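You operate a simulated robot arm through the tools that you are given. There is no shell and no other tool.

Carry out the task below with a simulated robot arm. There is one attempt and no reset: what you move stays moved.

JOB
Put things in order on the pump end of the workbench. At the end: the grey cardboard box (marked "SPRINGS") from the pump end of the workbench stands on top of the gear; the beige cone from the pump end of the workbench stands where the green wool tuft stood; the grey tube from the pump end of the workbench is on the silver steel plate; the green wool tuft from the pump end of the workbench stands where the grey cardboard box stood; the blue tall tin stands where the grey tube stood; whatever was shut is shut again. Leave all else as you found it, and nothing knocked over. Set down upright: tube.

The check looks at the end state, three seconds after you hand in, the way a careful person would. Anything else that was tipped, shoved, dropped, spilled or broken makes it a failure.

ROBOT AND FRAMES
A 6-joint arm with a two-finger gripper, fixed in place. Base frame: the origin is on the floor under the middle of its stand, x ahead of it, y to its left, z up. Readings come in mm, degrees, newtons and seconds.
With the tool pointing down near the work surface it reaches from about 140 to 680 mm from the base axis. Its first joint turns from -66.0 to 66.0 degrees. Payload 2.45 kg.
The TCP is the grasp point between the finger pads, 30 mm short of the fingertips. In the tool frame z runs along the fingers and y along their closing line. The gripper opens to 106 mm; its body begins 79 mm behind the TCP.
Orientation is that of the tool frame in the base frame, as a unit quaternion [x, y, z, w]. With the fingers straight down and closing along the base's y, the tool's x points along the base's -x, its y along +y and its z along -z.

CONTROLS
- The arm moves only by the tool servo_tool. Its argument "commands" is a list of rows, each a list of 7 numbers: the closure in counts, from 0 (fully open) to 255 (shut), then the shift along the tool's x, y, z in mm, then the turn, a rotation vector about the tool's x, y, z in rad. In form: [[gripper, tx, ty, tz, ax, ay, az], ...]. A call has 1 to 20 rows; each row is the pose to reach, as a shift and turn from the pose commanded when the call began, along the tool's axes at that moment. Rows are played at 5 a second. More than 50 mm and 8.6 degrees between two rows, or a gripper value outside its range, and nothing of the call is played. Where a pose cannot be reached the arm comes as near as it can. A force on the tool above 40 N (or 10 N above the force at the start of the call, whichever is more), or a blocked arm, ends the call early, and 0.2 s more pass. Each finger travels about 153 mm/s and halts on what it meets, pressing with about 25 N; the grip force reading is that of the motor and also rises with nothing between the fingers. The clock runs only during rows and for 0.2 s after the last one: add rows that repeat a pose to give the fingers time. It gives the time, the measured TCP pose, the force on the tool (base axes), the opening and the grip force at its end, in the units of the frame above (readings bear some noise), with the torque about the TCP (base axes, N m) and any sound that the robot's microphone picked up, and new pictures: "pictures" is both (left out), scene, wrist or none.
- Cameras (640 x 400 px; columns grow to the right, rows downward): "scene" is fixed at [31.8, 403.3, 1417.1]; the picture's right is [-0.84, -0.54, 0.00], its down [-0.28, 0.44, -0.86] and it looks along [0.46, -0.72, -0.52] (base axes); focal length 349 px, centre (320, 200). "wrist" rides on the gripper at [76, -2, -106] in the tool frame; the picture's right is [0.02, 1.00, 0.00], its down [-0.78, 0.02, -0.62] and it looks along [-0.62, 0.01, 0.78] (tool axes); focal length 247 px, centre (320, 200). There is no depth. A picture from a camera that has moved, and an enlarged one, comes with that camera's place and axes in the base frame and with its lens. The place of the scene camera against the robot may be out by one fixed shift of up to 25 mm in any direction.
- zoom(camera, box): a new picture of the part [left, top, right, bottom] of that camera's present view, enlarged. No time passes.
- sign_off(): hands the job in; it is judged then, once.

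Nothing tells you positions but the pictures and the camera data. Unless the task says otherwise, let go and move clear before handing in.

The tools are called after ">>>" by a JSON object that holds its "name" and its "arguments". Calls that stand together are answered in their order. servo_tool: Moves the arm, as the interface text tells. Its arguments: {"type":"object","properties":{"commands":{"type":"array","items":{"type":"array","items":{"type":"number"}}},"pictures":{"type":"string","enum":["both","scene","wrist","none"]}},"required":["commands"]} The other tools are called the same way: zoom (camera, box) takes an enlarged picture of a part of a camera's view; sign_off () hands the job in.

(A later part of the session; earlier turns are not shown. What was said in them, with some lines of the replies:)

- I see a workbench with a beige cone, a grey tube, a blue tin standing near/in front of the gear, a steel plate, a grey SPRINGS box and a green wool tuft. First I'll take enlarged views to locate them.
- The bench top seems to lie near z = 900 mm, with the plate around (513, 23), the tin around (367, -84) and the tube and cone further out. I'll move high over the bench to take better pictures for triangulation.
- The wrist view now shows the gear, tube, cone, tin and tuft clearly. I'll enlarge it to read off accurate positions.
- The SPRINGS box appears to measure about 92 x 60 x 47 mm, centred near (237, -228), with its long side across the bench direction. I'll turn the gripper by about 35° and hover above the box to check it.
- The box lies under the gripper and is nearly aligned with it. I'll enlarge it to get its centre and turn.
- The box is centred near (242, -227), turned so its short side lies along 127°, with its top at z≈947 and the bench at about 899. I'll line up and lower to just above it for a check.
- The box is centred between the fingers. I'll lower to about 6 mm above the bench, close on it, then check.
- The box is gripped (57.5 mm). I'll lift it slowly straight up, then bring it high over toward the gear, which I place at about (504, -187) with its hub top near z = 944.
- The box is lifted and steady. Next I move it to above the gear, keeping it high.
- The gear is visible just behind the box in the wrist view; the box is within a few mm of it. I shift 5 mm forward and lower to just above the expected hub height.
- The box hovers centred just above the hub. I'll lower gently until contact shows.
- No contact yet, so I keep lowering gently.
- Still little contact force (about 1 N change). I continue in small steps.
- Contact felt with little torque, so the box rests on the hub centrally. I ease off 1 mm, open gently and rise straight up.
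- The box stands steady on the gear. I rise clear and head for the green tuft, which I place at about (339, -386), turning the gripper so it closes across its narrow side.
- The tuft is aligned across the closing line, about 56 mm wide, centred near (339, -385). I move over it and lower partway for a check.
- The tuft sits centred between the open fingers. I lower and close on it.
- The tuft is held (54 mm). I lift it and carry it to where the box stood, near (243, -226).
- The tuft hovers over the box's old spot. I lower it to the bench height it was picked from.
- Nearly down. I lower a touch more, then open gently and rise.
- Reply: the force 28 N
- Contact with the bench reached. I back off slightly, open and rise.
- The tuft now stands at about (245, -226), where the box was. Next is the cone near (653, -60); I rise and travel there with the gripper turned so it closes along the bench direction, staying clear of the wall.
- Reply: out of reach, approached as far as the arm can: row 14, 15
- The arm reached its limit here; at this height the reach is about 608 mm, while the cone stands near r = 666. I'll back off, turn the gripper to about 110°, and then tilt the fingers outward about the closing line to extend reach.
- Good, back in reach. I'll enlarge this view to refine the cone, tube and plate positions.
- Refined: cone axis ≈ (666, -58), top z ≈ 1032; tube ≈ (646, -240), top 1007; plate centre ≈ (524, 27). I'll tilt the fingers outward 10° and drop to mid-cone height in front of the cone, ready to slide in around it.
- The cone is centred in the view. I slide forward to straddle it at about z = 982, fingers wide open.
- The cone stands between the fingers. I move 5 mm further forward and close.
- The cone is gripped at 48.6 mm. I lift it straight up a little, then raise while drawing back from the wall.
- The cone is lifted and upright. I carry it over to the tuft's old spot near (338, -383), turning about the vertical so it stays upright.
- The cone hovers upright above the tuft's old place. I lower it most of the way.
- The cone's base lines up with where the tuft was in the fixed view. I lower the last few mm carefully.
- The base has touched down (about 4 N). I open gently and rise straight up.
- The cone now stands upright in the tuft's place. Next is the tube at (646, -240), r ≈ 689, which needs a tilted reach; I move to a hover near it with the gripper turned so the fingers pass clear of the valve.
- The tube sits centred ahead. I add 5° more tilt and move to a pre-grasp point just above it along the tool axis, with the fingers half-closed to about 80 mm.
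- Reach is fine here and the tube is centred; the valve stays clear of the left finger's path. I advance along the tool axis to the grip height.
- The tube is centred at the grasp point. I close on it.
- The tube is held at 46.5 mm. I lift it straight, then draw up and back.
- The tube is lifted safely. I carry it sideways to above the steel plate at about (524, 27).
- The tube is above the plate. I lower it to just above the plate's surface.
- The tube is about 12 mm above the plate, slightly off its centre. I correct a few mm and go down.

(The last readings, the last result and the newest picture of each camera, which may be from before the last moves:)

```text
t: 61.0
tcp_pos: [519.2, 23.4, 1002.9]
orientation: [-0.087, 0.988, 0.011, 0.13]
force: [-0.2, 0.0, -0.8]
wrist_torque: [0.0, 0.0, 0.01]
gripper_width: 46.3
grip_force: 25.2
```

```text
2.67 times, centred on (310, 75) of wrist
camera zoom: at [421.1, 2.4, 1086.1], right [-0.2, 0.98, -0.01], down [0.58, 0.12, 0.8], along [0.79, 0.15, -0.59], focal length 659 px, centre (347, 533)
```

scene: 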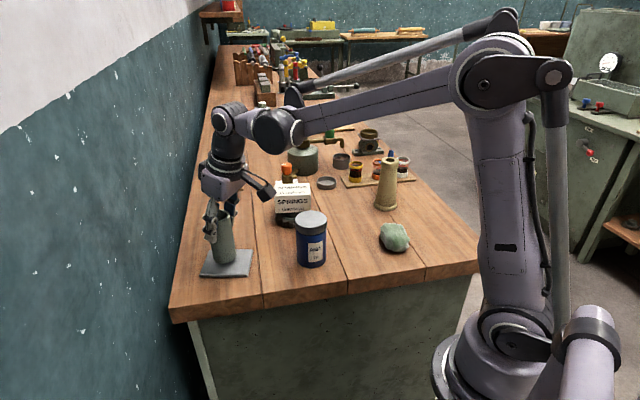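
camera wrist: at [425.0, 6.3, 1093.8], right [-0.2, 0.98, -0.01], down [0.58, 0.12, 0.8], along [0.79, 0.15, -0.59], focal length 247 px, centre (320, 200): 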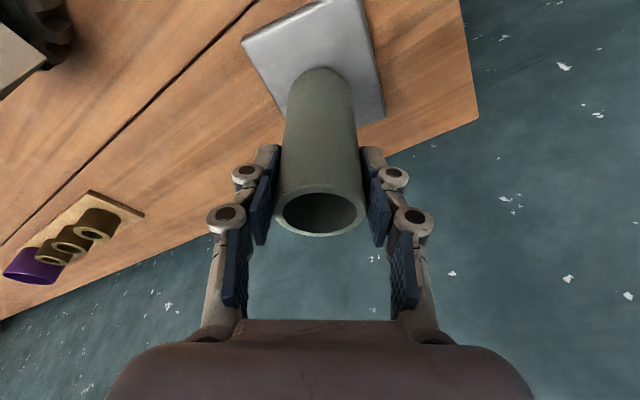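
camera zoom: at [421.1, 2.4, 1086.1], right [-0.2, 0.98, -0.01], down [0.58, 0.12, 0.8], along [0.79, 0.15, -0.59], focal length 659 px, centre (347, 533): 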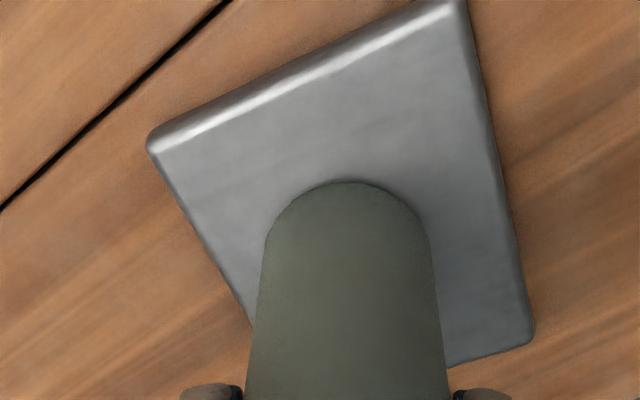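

Well placed over the plate. I lower the last few mm in small steps.

>>> {"name": "servo_tool", "arguments": {"commands": [[200, 0.4, 0, 1.45, 0, 0, 0], [200, 0.8, 0, 2.9, 0, 0, 0], [200, 0.8, 0, 2.9, 0, 0, 0]], "pictures": "none"}}

```text
t: 61.8
tcp_pos: [520.2, 22.6, 1000.0]
orientation: [-0.087, 0.988, 0.012, 0.13]
force: [-1.7, 1.0, 16.0]
wrist_torque: [0.08, 0.09, 0.05]
gripper_width: 46.4
grip_force: 24.7
```

Contact with the plate. I ease off slightly, open and withdraw upward.

>>> {"name": "servo_tool", "arguments": {"commands": [[200, -0.15, 0, -0.6, 0, 0, 0], [150, -0.15, 0, -0.6, 0, 0, 0], [135, -0.15, 0, -0.6, 0, 0, 0], [120, -0.15, 0, -0.6, 0, 0, 0], [80, -0.15, 0, -0.6, 0, 0, 0], [40, -0.15, 0, -0.6, 0, 0, 0], [20, -0.15, 0, -0.6, 0, 0, 0], [20, -0.15, 0, -0.6, 0, 0, 0], [20, -4, 0, -15, 0, 0, 0], [20, -11.7, 0, -43.5, 0, 0, 0], [20, -20.7, 0, -77.3, 0, 0, 0], [20, -24.6, 0, -91.8, 0, 0, 0]]}}

>>> {"name": "zoom", "arguments": {"camera": "scene", "box": [180, 130, 340, 290]}}

```text
t: 64.4
tcp_pos: [520.1, 22.3, 1095.6]
orientation: [-0.087, 0.987, 0.012, 0.131]
force: [0.3, -0.2, 0.4]
wrist_torque: [0.02, -0.01, -0.01]
gripper_width: 97.8
grip_force: 0.1
camera wrist: at [420.9, 1.6, 1178.3], right [-0.2, 0.98, -0.01], down [0.58, 0.12, 0.8], along [0.79, 0.15, -0.59], focal length 247 px, centre (320, 200)
```

scene: 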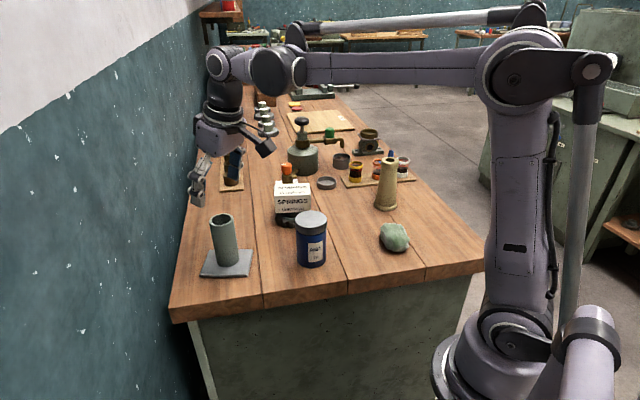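
wrist: 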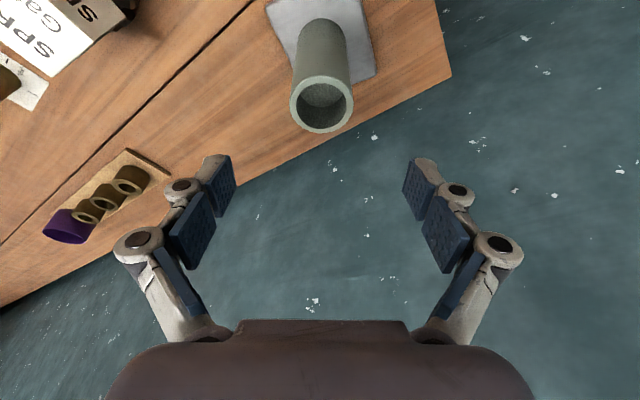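

```text
2.50 times, centred on (260, 210) of scene
camera zoom: at [31.8, 403.3, 1417.1], right [-0.84, -0.54, 0.0], down [-0.28, 0.44, -0.86], along [0.46, -0.72, -0.52], focal length 873 px, centre (470, 175)
```

zoom: 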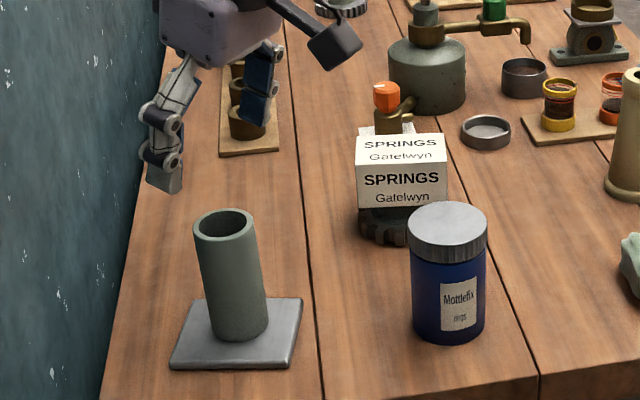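

The tube stands upright on the plate. Last is the blue tin at about (380, -86), top z ≈ 1003; I move to a hover behind it, keeping the 15° tilt so I can set it down upright at the far spot.

>>> {"name": "servo_tool", "arguments": {"commands": [[0, 29.4, -11.7, -7.9, 0, 0, 0], [0, 58.7, -23.4, -15.7, 0, 0, 0], [0, 88, -35.1, -23.6, 0, 0, 0], [0, 117.4, -46.8, -31.5, 0, 0, 0], [0, 146.8, -58.5, -39.4, 0, 0, 0], [0, 176, -70.2, -47.2, 0, 0, 0], [0, 205.5, -81.9, -55.1, 0, 0, 0], [0, 205.5, -81.9, -55.1, 0, 0, 0]]}}

>>> {"name": "zoom", "arguments": {"camera": "wrist", "box": [220, 40, 420, 240]}}

>>> {"name": "zoom", "arguments": {"camera": "scene", "box": [180, 170, 340, 290]}}

```text
t: 66.2
tcp_pos: [323.8, -93.0, 1095.0]
orientation: [-0.088, 0.988, 0.012, 0.13]
force: [0.6, 0.0, -0.6]
wrist_torque: [-0.01, 0.01, 0.03]
gripper_width: 106.0
grip_force: 0.0
camera wrist: at [225.5, -114.8, 1177.7], right [-0.2, 0.98, -0.01], down [0.58, 0.12, 0.8], along [0.79, 0.15, -0.59], focal length 247 px, centre (320, 200)
```

scene: 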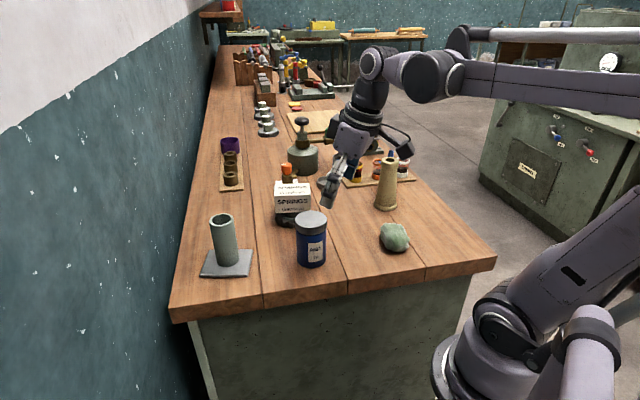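
wrist: 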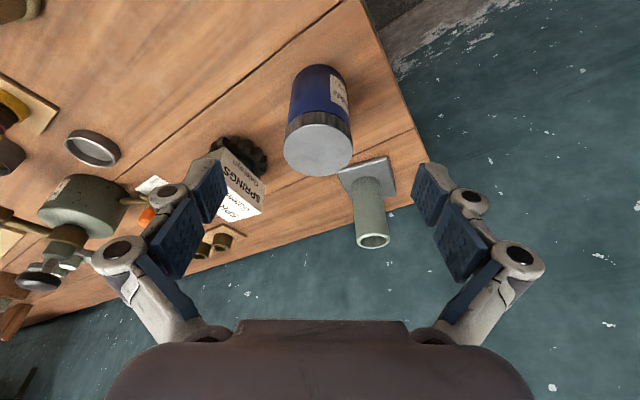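

```text
2.00 times, centred on (320, 140) of wrist
camera zoom: at [225.5, -114.8, 1177.7], right [-0.2, 0.98, -0.01], down [0.58, 0.12, 0.8], along [0.79, 0.15, -0.59], focal length 494 px, centre (320, 320)
```

zoom: 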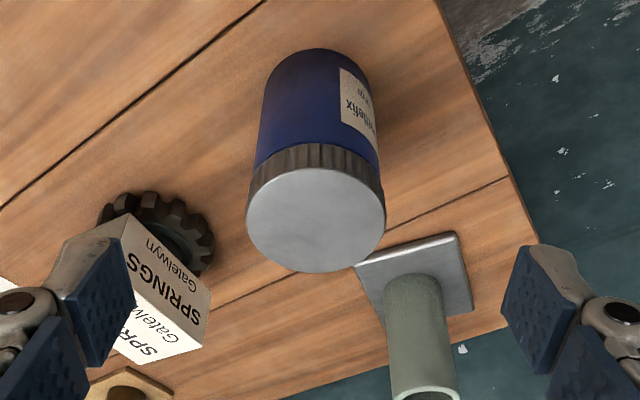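

```text
3.33 times, centred on (260, 230) of scene
camera zoom: at [31.8, 403.3, 1417.1], right [-0.84, -0.54, 0.0], down [-0.28, 0.44, -0.86], along [0.46, -0.72, -0.52], focal length 1164 px, centre (520, 100)
```

zoom: 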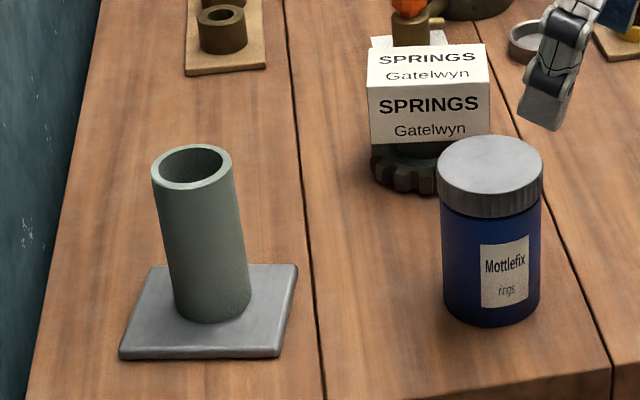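

Tin lid centre confirmed at about (381, -87). I move to the pre-grasp point above it along the tool axis.

>>> {"name": "servo_tool", "arguments": {"commands": [[0, -9, -1, 18, 0, 0, 0], [0, -18, -2, 36, 0, 0, 0], [0, -27.2, -2, 53.9, 0, 0, 0], [0, -27.2, -2, 53.9, 0, 0, 0]]}}

```text
t: 67.2
tcp_pos: [363.8, -88.4, 1049.1]
orientation: [-0.087, 0.988, 0.012, 0.131]
force: [0.5, -0.2, 0.2]
wrist_torque: [0.0, -0.01, 0.01]
gripper_width: 105.9
grip_force: 0.0
camera wrist: at [264.9, -110.0, 1132.4], right [-0.2, 0.98, -0.01], down [0.58, 0.12, 0.8], along [0.79, 0.15, -0.59], focal length 247 px, centre (320, 200)
```

scene: 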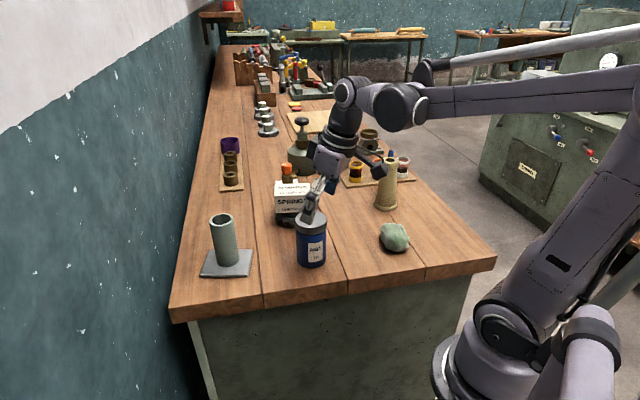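
wrist: 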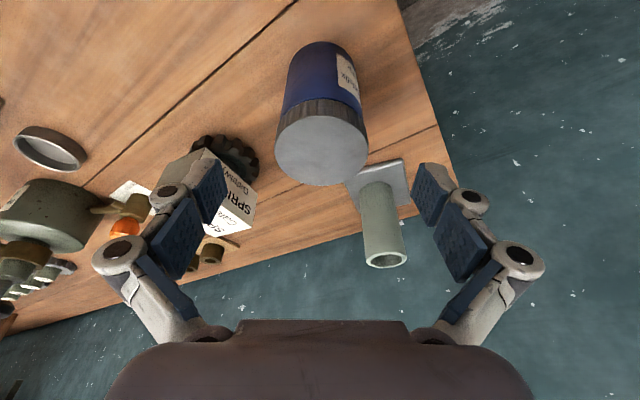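

Centred on the tin. I advance to grip around the lid band, then close gently.

>>> {"name": "servo_tool", "arguments": {"commands": [[0, 0, 0, 20, 0, 0, 0], [0, 0, 0, 40, 0, 0, 0], [0, 0, 0, 58, 0, 0, 0], [0, 0, 0, 66, 0, 0, 0], [0, 0, 0, 66, 0, 0, 0]]}}

>>> {"name": "zoom", "arguments": {"camera": "scene", "box": [250, 170, 370, 290]}}

```text
t: 68.4
tcp_pos: [380.8, -85.2, 987.1]
orientation: [-0.087, 0.988, 0.011, 0.131]
force: [0.1, 0.6, 0.3]
wrist_torque: [-0.02, 0.01, 0.0]
gripper_width: 106.0
grip_force: 0.0
camera wrist: at [282.1, -107.3, 1068.8], right [-0.2, 0.98, -0.01], down [0.58, 0.12, 0.8], along [0.79, 0.15, -0.59], focal length 247 px, centre (320, 200)
```

scene: 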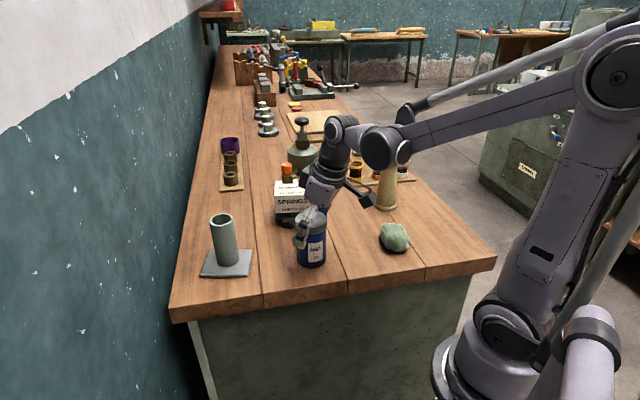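
wrist: 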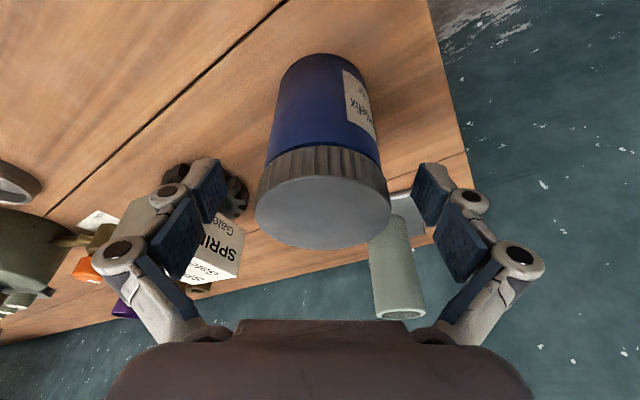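

```text
3.33 times, centred on (310, 230) of scene
camera zoom: at [31.8, 403.3, 1417.1], right [-0.84, -0.54, 0.0], down [-0.28, 0.44, -0.86], along [0.46, -0.72, -0.52], focal length 1164 px, centre (353, 100)
```

zoom: 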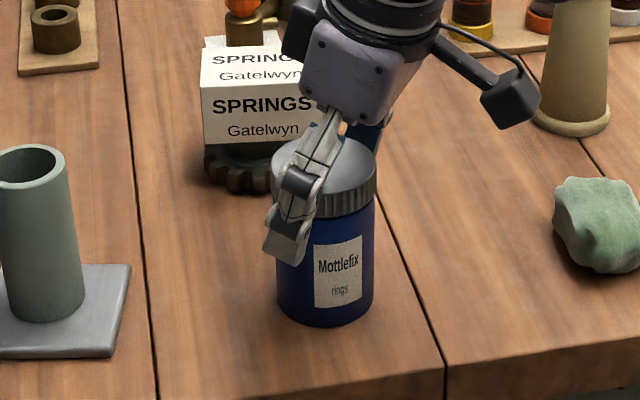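

The tin is centred. I close on it.

>>> {"name": "servo_tool", "arguments": {"commands": [[40, 0, 0, 0, 0, 0, 0], [70, 0, 0, 0, 0, 0, 0], [100, 0, 0, 0, 0, 0, 0], [150, 0, 0, 0, 0, 0, 0], [180, 0, 0, 0, 0, 0, 0], [180, 0, 0, 0, 0, 0, 0]]}}

>>> {"name": "zoom", "arguments": {"camera": "scene", "box": [250, 170, 370, 290]}}

```text
t: 69.8
tcp_pos: [380.5, -86.3, 986.9]
orientation: [-0.087, 0.988, 0.012, 0.13]
force: [-0.3, -0.5, -0.8]
wrist_torque: [-0.01, 0.0, 0.02]
gripper_width: 62.4
grip_force: 25.2
camera wrist: at [282.0, -107.3, 1068.9], right [-0.2, 0.98, -0.01], down [0.58, 0.12, 0.8], along [0.79, 0.15, -0.59], focal length 247 px, centre (320, 200)
```

scene: 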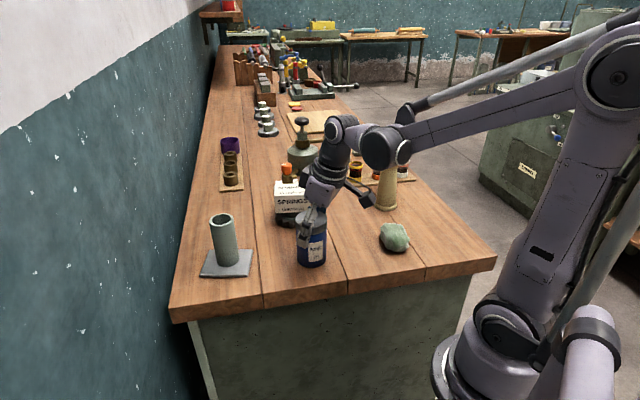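
wrist: 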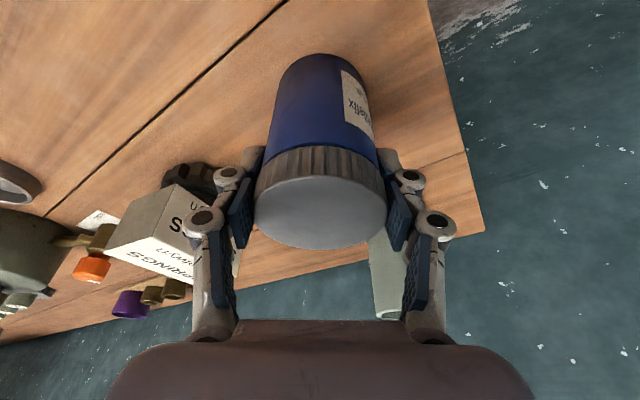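

```text
3.33 times, centred on (310, 230) of scene
camera zoom: at [31.8, 403.2, 1417.1], right [-0.84, -0.54, 0.0], down [-0.28, 0.44, -0.86], along [0.46, -0.72, -0.52], focal length 1164 px, centre (353, 100)
```

zoom: 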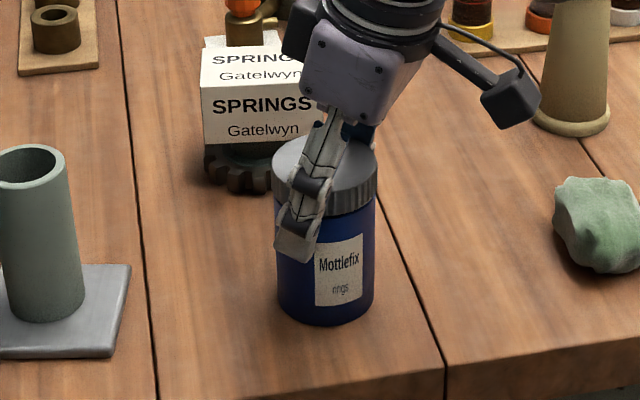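

Gripped at 62.4 mm. I lift just 8 mm first and check that the whole tin comes up together.

>>> {"name": "servo_tool", "arguments": {"commands": [[180, -0.8, 0, -2.9, 0, 0, 0], [180, -2.1, 0, -7.7, 0, 0, 0], [180, -2.1, 0, -7.7, 0, 0, 0]], "pictures": "none"}}

>>> {"name": "zoom", "arguments": {"camera": "scene", "box": [250, 170, 370, 290]}}

>>> {"name": "zoom", "arguments": {"camera": "wrist", "box": [220, 30, 420, 270]}}

```text
t: 70.6
tcp_pos: [380.9, -88.0, 994.2]
orientation: [-0.087, 0.987, 0.012, 0.132]
force: [0.8, -0.5, -1.4]
wrist_torque: [0.02, 0.01, -0.01]
gripper_width: 62.3
grip_force: 25.0
```

```text
3.33 times, centred on (310, 230) of scene
camera zoom: at [31.8, 403.2, 1417.1], right [-0.84, -0.54, 0.0], down [-0.28, 0.44, -0.86], along [0.46, -0.72, -0.52], focal length 1164 px, centre (353, 100)
```

zoom: 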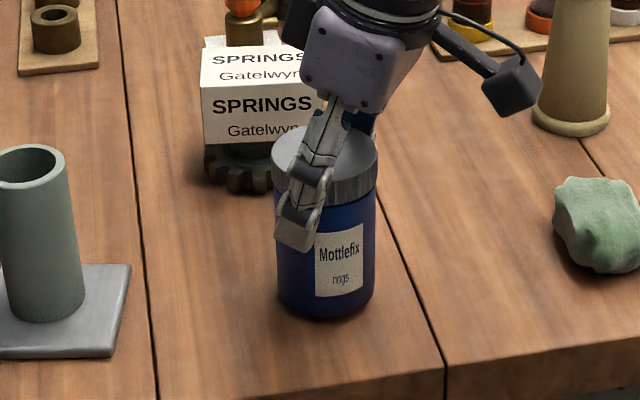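

```text
1.67 times, centred on (320, 150) of wrist
camera zoom: at [281.9, -107.7, 1076.6], right [-0.2, 0.98, -0.01], down [0.58, 0.12, 0.8], along [0.79, 0.15, -0.59], focal length 412 px, centre (320, 283)
```

zoom: 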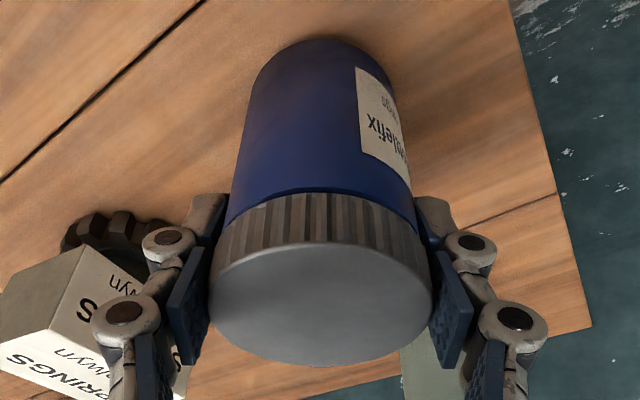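

The whole tin came up in one piece. I raise it to clear the box on the gear and carry it towards the tube's old spot.

>>> {"name": "servo_tool", "arguments": {"commands": [[180, -6.7, 0, -25.1, 0, 0, 0], [180, -13.5, 0, -50.3, 0, 0, 0], [180, -20.2, 0, -75.4, 0, 0, 0], [180, -26.9, 0, -100.5, 0, 0, 0], [180, -38, -10.5, -97.5, 0, 0, 0], [180, -61, -32.5, -91.3, 0, 0, 0], [180, -84, -54, -85.2, 0, 0, 0], [180, -107, -76.4, -79, 0, 0, 0], [180, -130, -98, -72.9, 0, 0, 0], [180, -153, -120, -66.7, 0, 0, 0], [180, -176, -142, -60.5, 0, 0, 0], [180, -199, -164, -54.3, 0, 0, 0], [180, -209.6, -174.2, -51.5, 0, 0, 0], [180, -209.6, -174.2, -51.5, 0, 0, 0]]}}

>>> {"name": "zoom", "arguments": {"camera": "scene", "box": [200, 80, 360, 240]}}

```text
t: 73.6
tcp_pos: [598.0, -225.9, 1100.6]
orientation: [-0.088, 0.987, 0.012, 0.131]
force: [-0.6, 0.1, -1.9]
wrist_torque: [-0.01, -0.01, -0.01]
gripper_width: 62.1
grip_force: 24.7
camera wrist: at [498.6, -247.3, 1183.2], right [-0.2, 0.98, -0.01], down [0.58, 0.12, 0.8], along [0.79, 0.15, -0.59], focal length 247 px, centre (320, 200)
```

scene: 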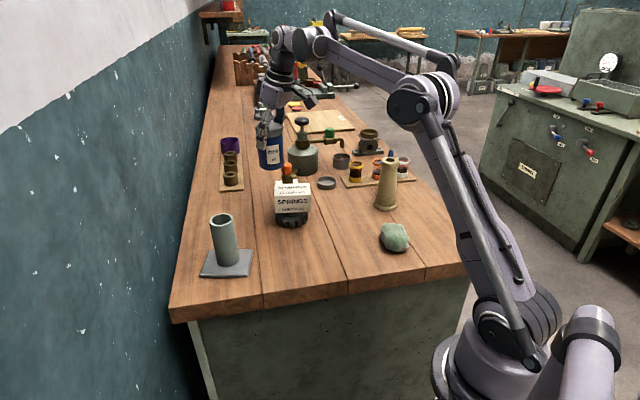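
wrist: 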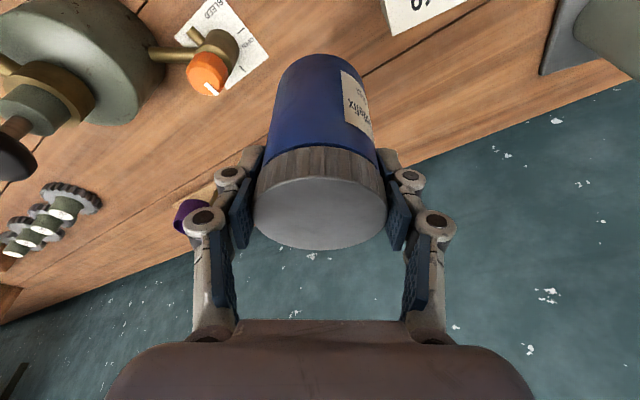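

```text
2.50 times, centred on (280, 160) of scene
camera zoom: at [31.9, 403.2, 1417.1], right [-0.84, -0.54, 0.0], down [-0.28, 0.44, -0.86], along [0.46, -0.72, -0.52], focal length 873 px, centre (420, 300)
```

zoom: 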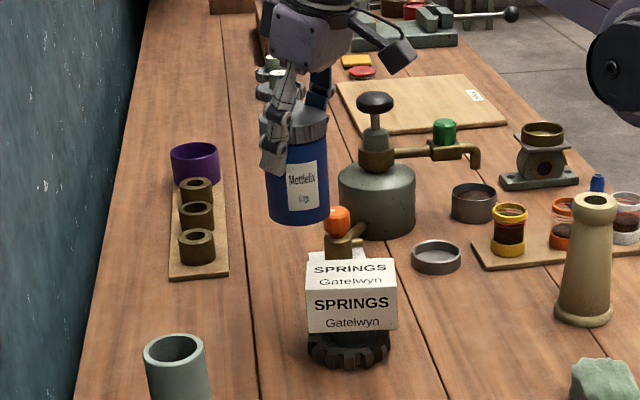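

All stable. I lower the tin diagonally toward the tube's old spot, stopping about 13 mm above the bench.

>>> {"name": "servo_tool", "arguments": {"commands": [[180, -2.8, -12, 9, 0, 0, 0], [180, -4.5, -22.7, 21.9, 0, 0, 0], [180, -6.7, -22.7, 48.4, 0, 0, 0], [180, -11.4, -22.7, 73.5, 0, 0, 0], [180, -14.7, -22.7, 91.9, 0, 0, 0], [180, -17.6, -22.7, 108.3, 0, 0, 0], [180, -17.6, -22.7, 108.3, 0, 0, 0]]}}

>>> {"name": "zoom", "arguments": {"camera": "scene", "box": [210, 110, 350, 250]}}

```text
t: 75.2
tcp_pos: [646.7, -240.5, 997.7]
orientation: [-0.087, 0.987, 0.012, 0.131]
force: [0.3, -0.2, -1.4]
wrist_torque: [0.01, 0.04, 0.02]
gripper_width: 62.1
grip_force: 25.2
camera wrist: at [548.1, -261.2, 1080.5], right [-0.2, 0.98, -0.01], down [0.58, 0.12, 0.8], along [0.79, 0.15, -0.59], focal length 247 px, centre (320, 200)
```

scene: 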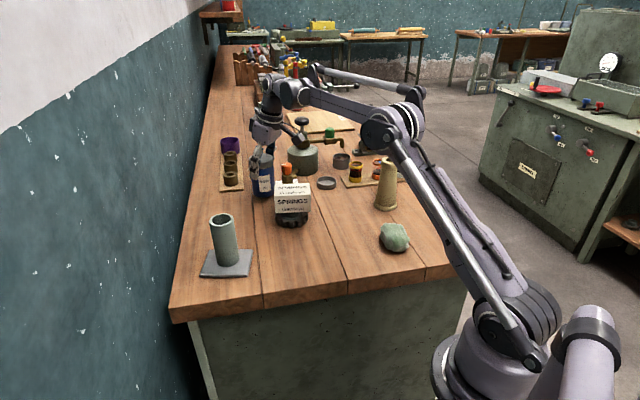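
wrist: 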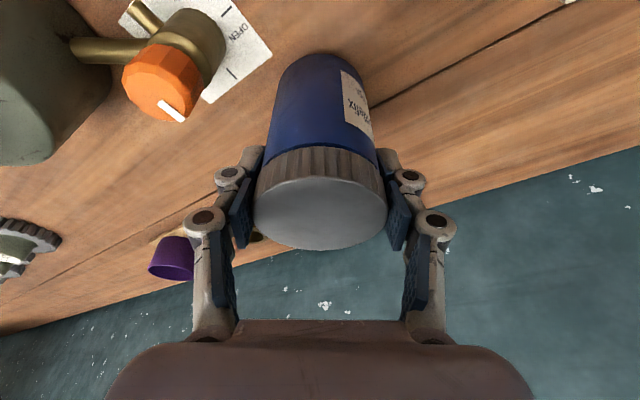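

```text
2.86 times, centred on (280, 180) of scene
camera zoom: at [31.9, 403.2, 1417.1], right [-0.84, -0.54, 0.0], down [-0.28, 0.44, -0.86], along [0.46, -0.72, -0.52], focal length 998 px, centre (434, 257)
```

zoom: 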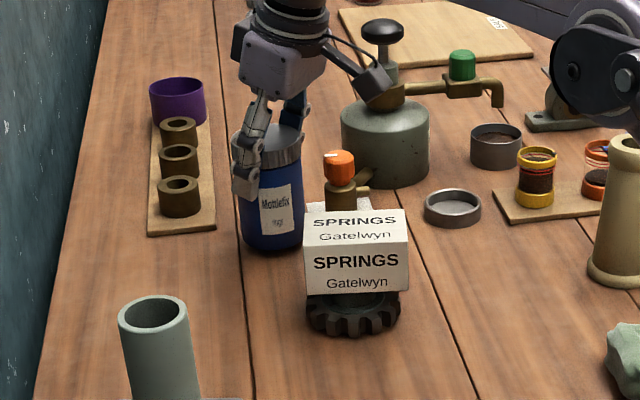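

The tin hovers over the tube's old place with the valve clear. I lower to about 3 mm above expected contact, then in small steps.

>>> {"name": "servo_tool", "arguments": {"commands": [[180, 0.8, 0, 2.9, 0, 0, 0], [180, 1.8, 0, 6.8, 0, 0, 0], [180, 1.8, 0, 6.8, 0, 0, 0]], "pictures": "none"}}

```text
t: 76.0
tcp_pos: [646.5, -239.6, 992.0]
orientation: [-0.087, 0.987, 0.011, 0.131]
force: [-0.3, -0.2, -1.3]
wrist_torque: [0.0, 0.01, -0.01]
gripper_width: 62.1
grip_force: 25.1
```

>>> {"name": "servo_tool", "arguments": {"commands": [[180, 0.4, 0, 1.45, 0, 0, 0], [180, 0.8, 0, 2.9, 0, 0, 0], [180, 0.8, 0, 2.9, 0, 0, 0]], "pictures": "none"}}

```text
t: 76.8
tcp_pos: [646.6, -239.9, 988.5]
orientation: [-0.087, 0.988, 0.011, 0.131]
force: [0.4, 0.3, -1.4]
wrist_torque: [-0.03, 0.01, 0.0]
gripper_width: 62.1
grip_force: 25.2
```

>>> {"name": "servo_tool", "arguments": {"commands": [[180, 0.26, 0, 0.97, 0, 0, 0], [180, 0.5, 0, 1.9, 0, 0, 0], [180, 0.5, 0, 1.9, 0, 0, 0]], "pictures": "none"}}

```text
t: 77.6
tcp_pos: [647.5, -239.2, 986.2]
orientation: [-0.087, 0.988, 0.012, 0.131]
force: [-0.3, 0.7, -1.5]
wrist_torque: [-0.01, 0.02, -0.01]
gripper_width: 62.2
grip_force: 24.3
```

>>> {"name": "servo_tool", "arguments": {"commands": [[180, 0.2, 0, 0.75, 0, 0, 0], [180, 0.39, 0, 1.45, 0, 0, 0], [180, 0.39, 0, 1.45, 0, 0, 0]], "pictures": "none"}}

>>> {"name": "zoom", "arguments": {"camera": "scene", "box": [230, 140, 300, 210]}}

```text
t: 78.4
tcp_pos: [646.8, -240.1, 984.9]
orientation: [-0.087, 0.987, 0.012, 0.131]
force: [-0.1, -1.1, 5.0]
wrist_torque: [0.14, -0.05, 0.04]
gripper_width: 62.4
grip_force: 24.9
```

```text
5.71 times, centred on (265, 175) of scene
camera zoom: at [31.7, 403.3, 1417.1], right [-0.84, -0.54, 0.0], down [-0.28, 0.44, -0.86], along [0.46, -0.72, -0.52], focal length 1995 px, centre (634, 343)
```

zoom: 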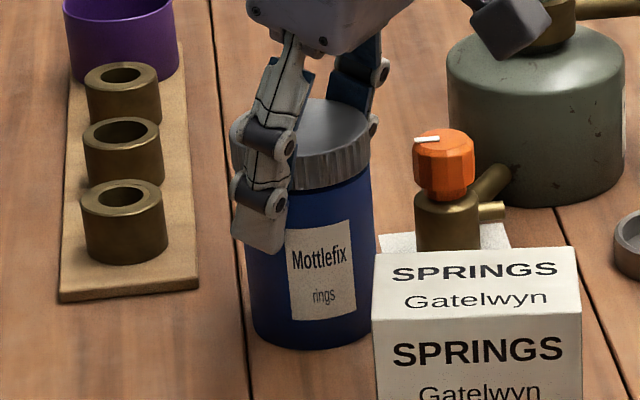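

The tin has touched down (about 6 N). I open gently to 80 mm to stay clear of the valve, then withdraw along the tool axis.

>>> {"name": "servo_tool", "arguments": {"commands": [[120, 0, 0, 0, 0, 0, 0], [104, 0, 0, 0, 0, 0, 0], [95, 0, 0, 0, 0, 0, 0], [80, 0, 0, 0, 0, 0, 0], [62, 0, 0, 0, 0, 0, 0], [55, 0, 0, 0, 0, 0, 0], [55, 0, 0, 0, 0, 0, 0]]}}

>>> {"name": "zoom", "arguments": {"camera": "scene", "box": [230, 140, 300, 210]}}

```text
t: 80.0
tcp_pos: [646.5, -240.2, 985.4]
orientation: [-0.088, 0.987, 0.012, 0.131]
force: [0.5, -0.8, 0.0]
wrist_torque: [0.02, 0.01, -0.02]
gripper_width: 83.2
grip_force: 0.1
camera wrist: at [547.7, -260.9, 1068.1], right [-0.2, 0.98, -0.01], down [0.58, 0.12, 0.8], along [0.79, 0.15, -0.59], focal length 247 px, centre (320, 200)
```

scene: 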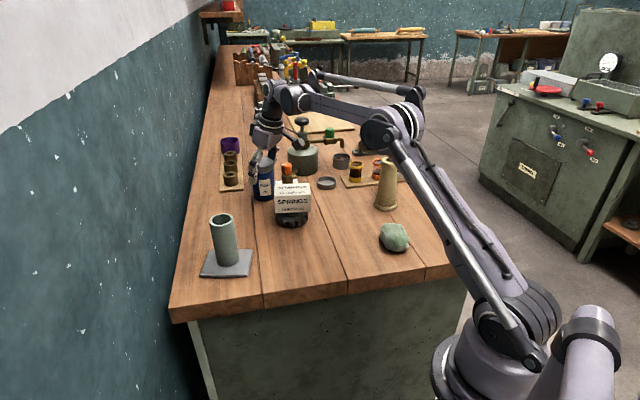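
wrist: 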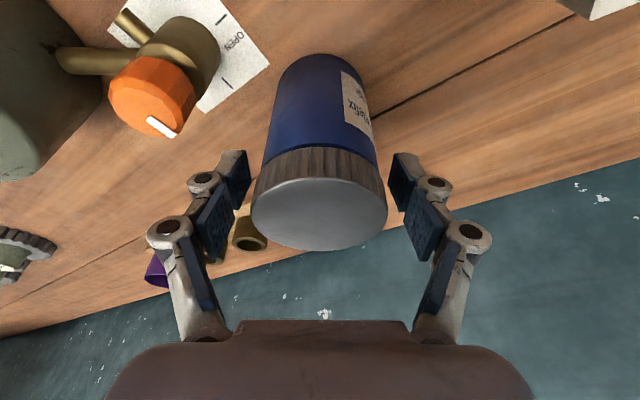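

```text
5.71 times, centred on (265, 175) of scene
camera zoom: at [31.8, 403.3, 1417.1], right [-0.84, -0.54, 0.0], down [-0.28, 0.44, -0.86], along [0.46, -0.72, -0.52], focal length 1995 px, centre (634, 343)
```

zoom: 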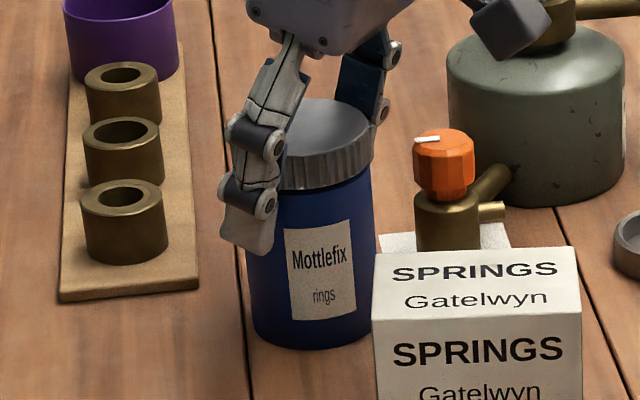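

The fingers are clear of the tin, which stands. I withdraw along the tool axis, then up and back.

>>> {"name": "servo_tool", "arguments": {"commands": [[55, 0, 0, -15, 0, 0, 0], [55, 0, 0, -35, 0, 0, 0], [55, 0, 0, -55, 0, 0, 0], [55, 0, 0, -75, 0, 0, 0], [40, 5, 0, -100, 0, 0, 0], [20, 20, 0, -120, 0, 0, 0], [20, 50, 5, -130, 0, 0, 0], [20, 80, 20, -140, 0, 0, 0], [20, 110, 40, -150, 0, 0, 0], [20, 140, 60, -160, 0, 0, 0], [20, 170, 80, -168, 0, 0, 0], [20, 200, 100, -175, 0, 0, 0], [20, 200, 100, -175, 0, 0, 0]]}}

>>> {"name": "zoom", "arguments": {"camera": "scene", "box": [190, 110, 310, 230]}}

>>> {"name": "zoom", "arguments": {"camera": "scene", "box": [180, 150, 430, 300]}}

```text
t: 82.8
tcp_pos: [391.2, -183.7, 1102.1]
orientation: [-0.086, 0.988, 0.012, 0.131]
force: [0.7, -0.6, 0.9]
wrist_torque: [0.0, -0.02, 0.03]
gripper_width: 97.9
grip_force: 0.1
camera wrist: at [292.8, -204.0, 1185.0], right [-0.2, 0.98, -0.01], down [0.58, 0.12, 0.8], along [0.79, 0.15, -0.59], focal length 247 px, centre (320, 200)
```

scene: 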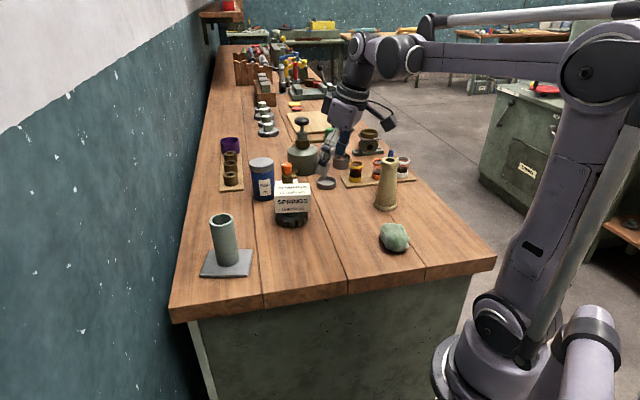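
wrist: 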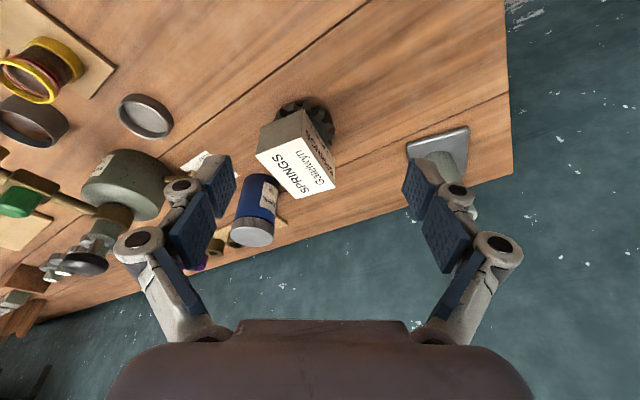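

```text
3.33 times, centred on (250, 170) of scene
camera zoom: at [31.8, 403.3, 1417.1], right [-0.84, -0.54, 0.0], down [-0.28, 0.44, -0.86], along [0.46, -0.72, -0.52], focal length 1164 px, centre (553, 300)
```

zoom: 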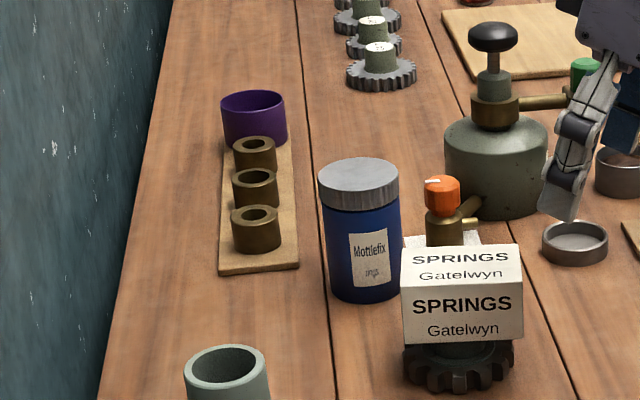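

```text
2.56 times, centred on (305, 225) of scene
camera zoom: at [31.8, 403.3, 1417.1], right [-0.84, -0.54, 0.0], down [-0.28, 0.44, -0.86], along [0.46, -0.72, -0.52], focal length 894 px, centre (358, 136)
```

zoom: 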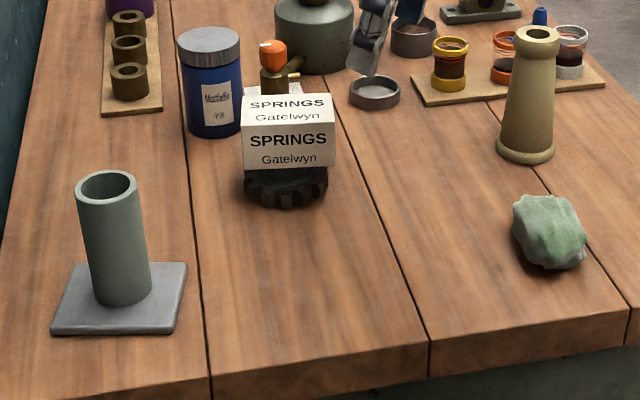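

Everything is in place: the box is on the gear, the cone is where the tuft stood, the tube is upright on the plate, the tuft is where the box stood, and the tin is where the tube stood. Nothing else looks disturbed, no lid or valve was touched, and the gripper is empty and clear, so I hand in.

>>> {"name": "sign_off", "arguments": {}}

```text
The job is handed in.
```

I've handed the job in. In the last pictures everything is where you asked, and nothing is knocked over.

- **Box:** the grey SPRINGS box stands on top of the gear, steady and roughly centred on its hub.
- **Cone:** the beige cone stands upright where the green wool tuft was.
- **Tube:** the grey tube stands upright on the silver steel plate.
- **Tuft:** the green wool tuft sits where the box was.
- **Tin:** the blue tall tin stands where the tube was, with its lid on.

I positioned things from the pictures, so each one should be within a few millimetres of its spot. I didn't open anything or touch the valve beside the tin, so there was nothing to shut again. The gripper is empty and clear of the bench items.
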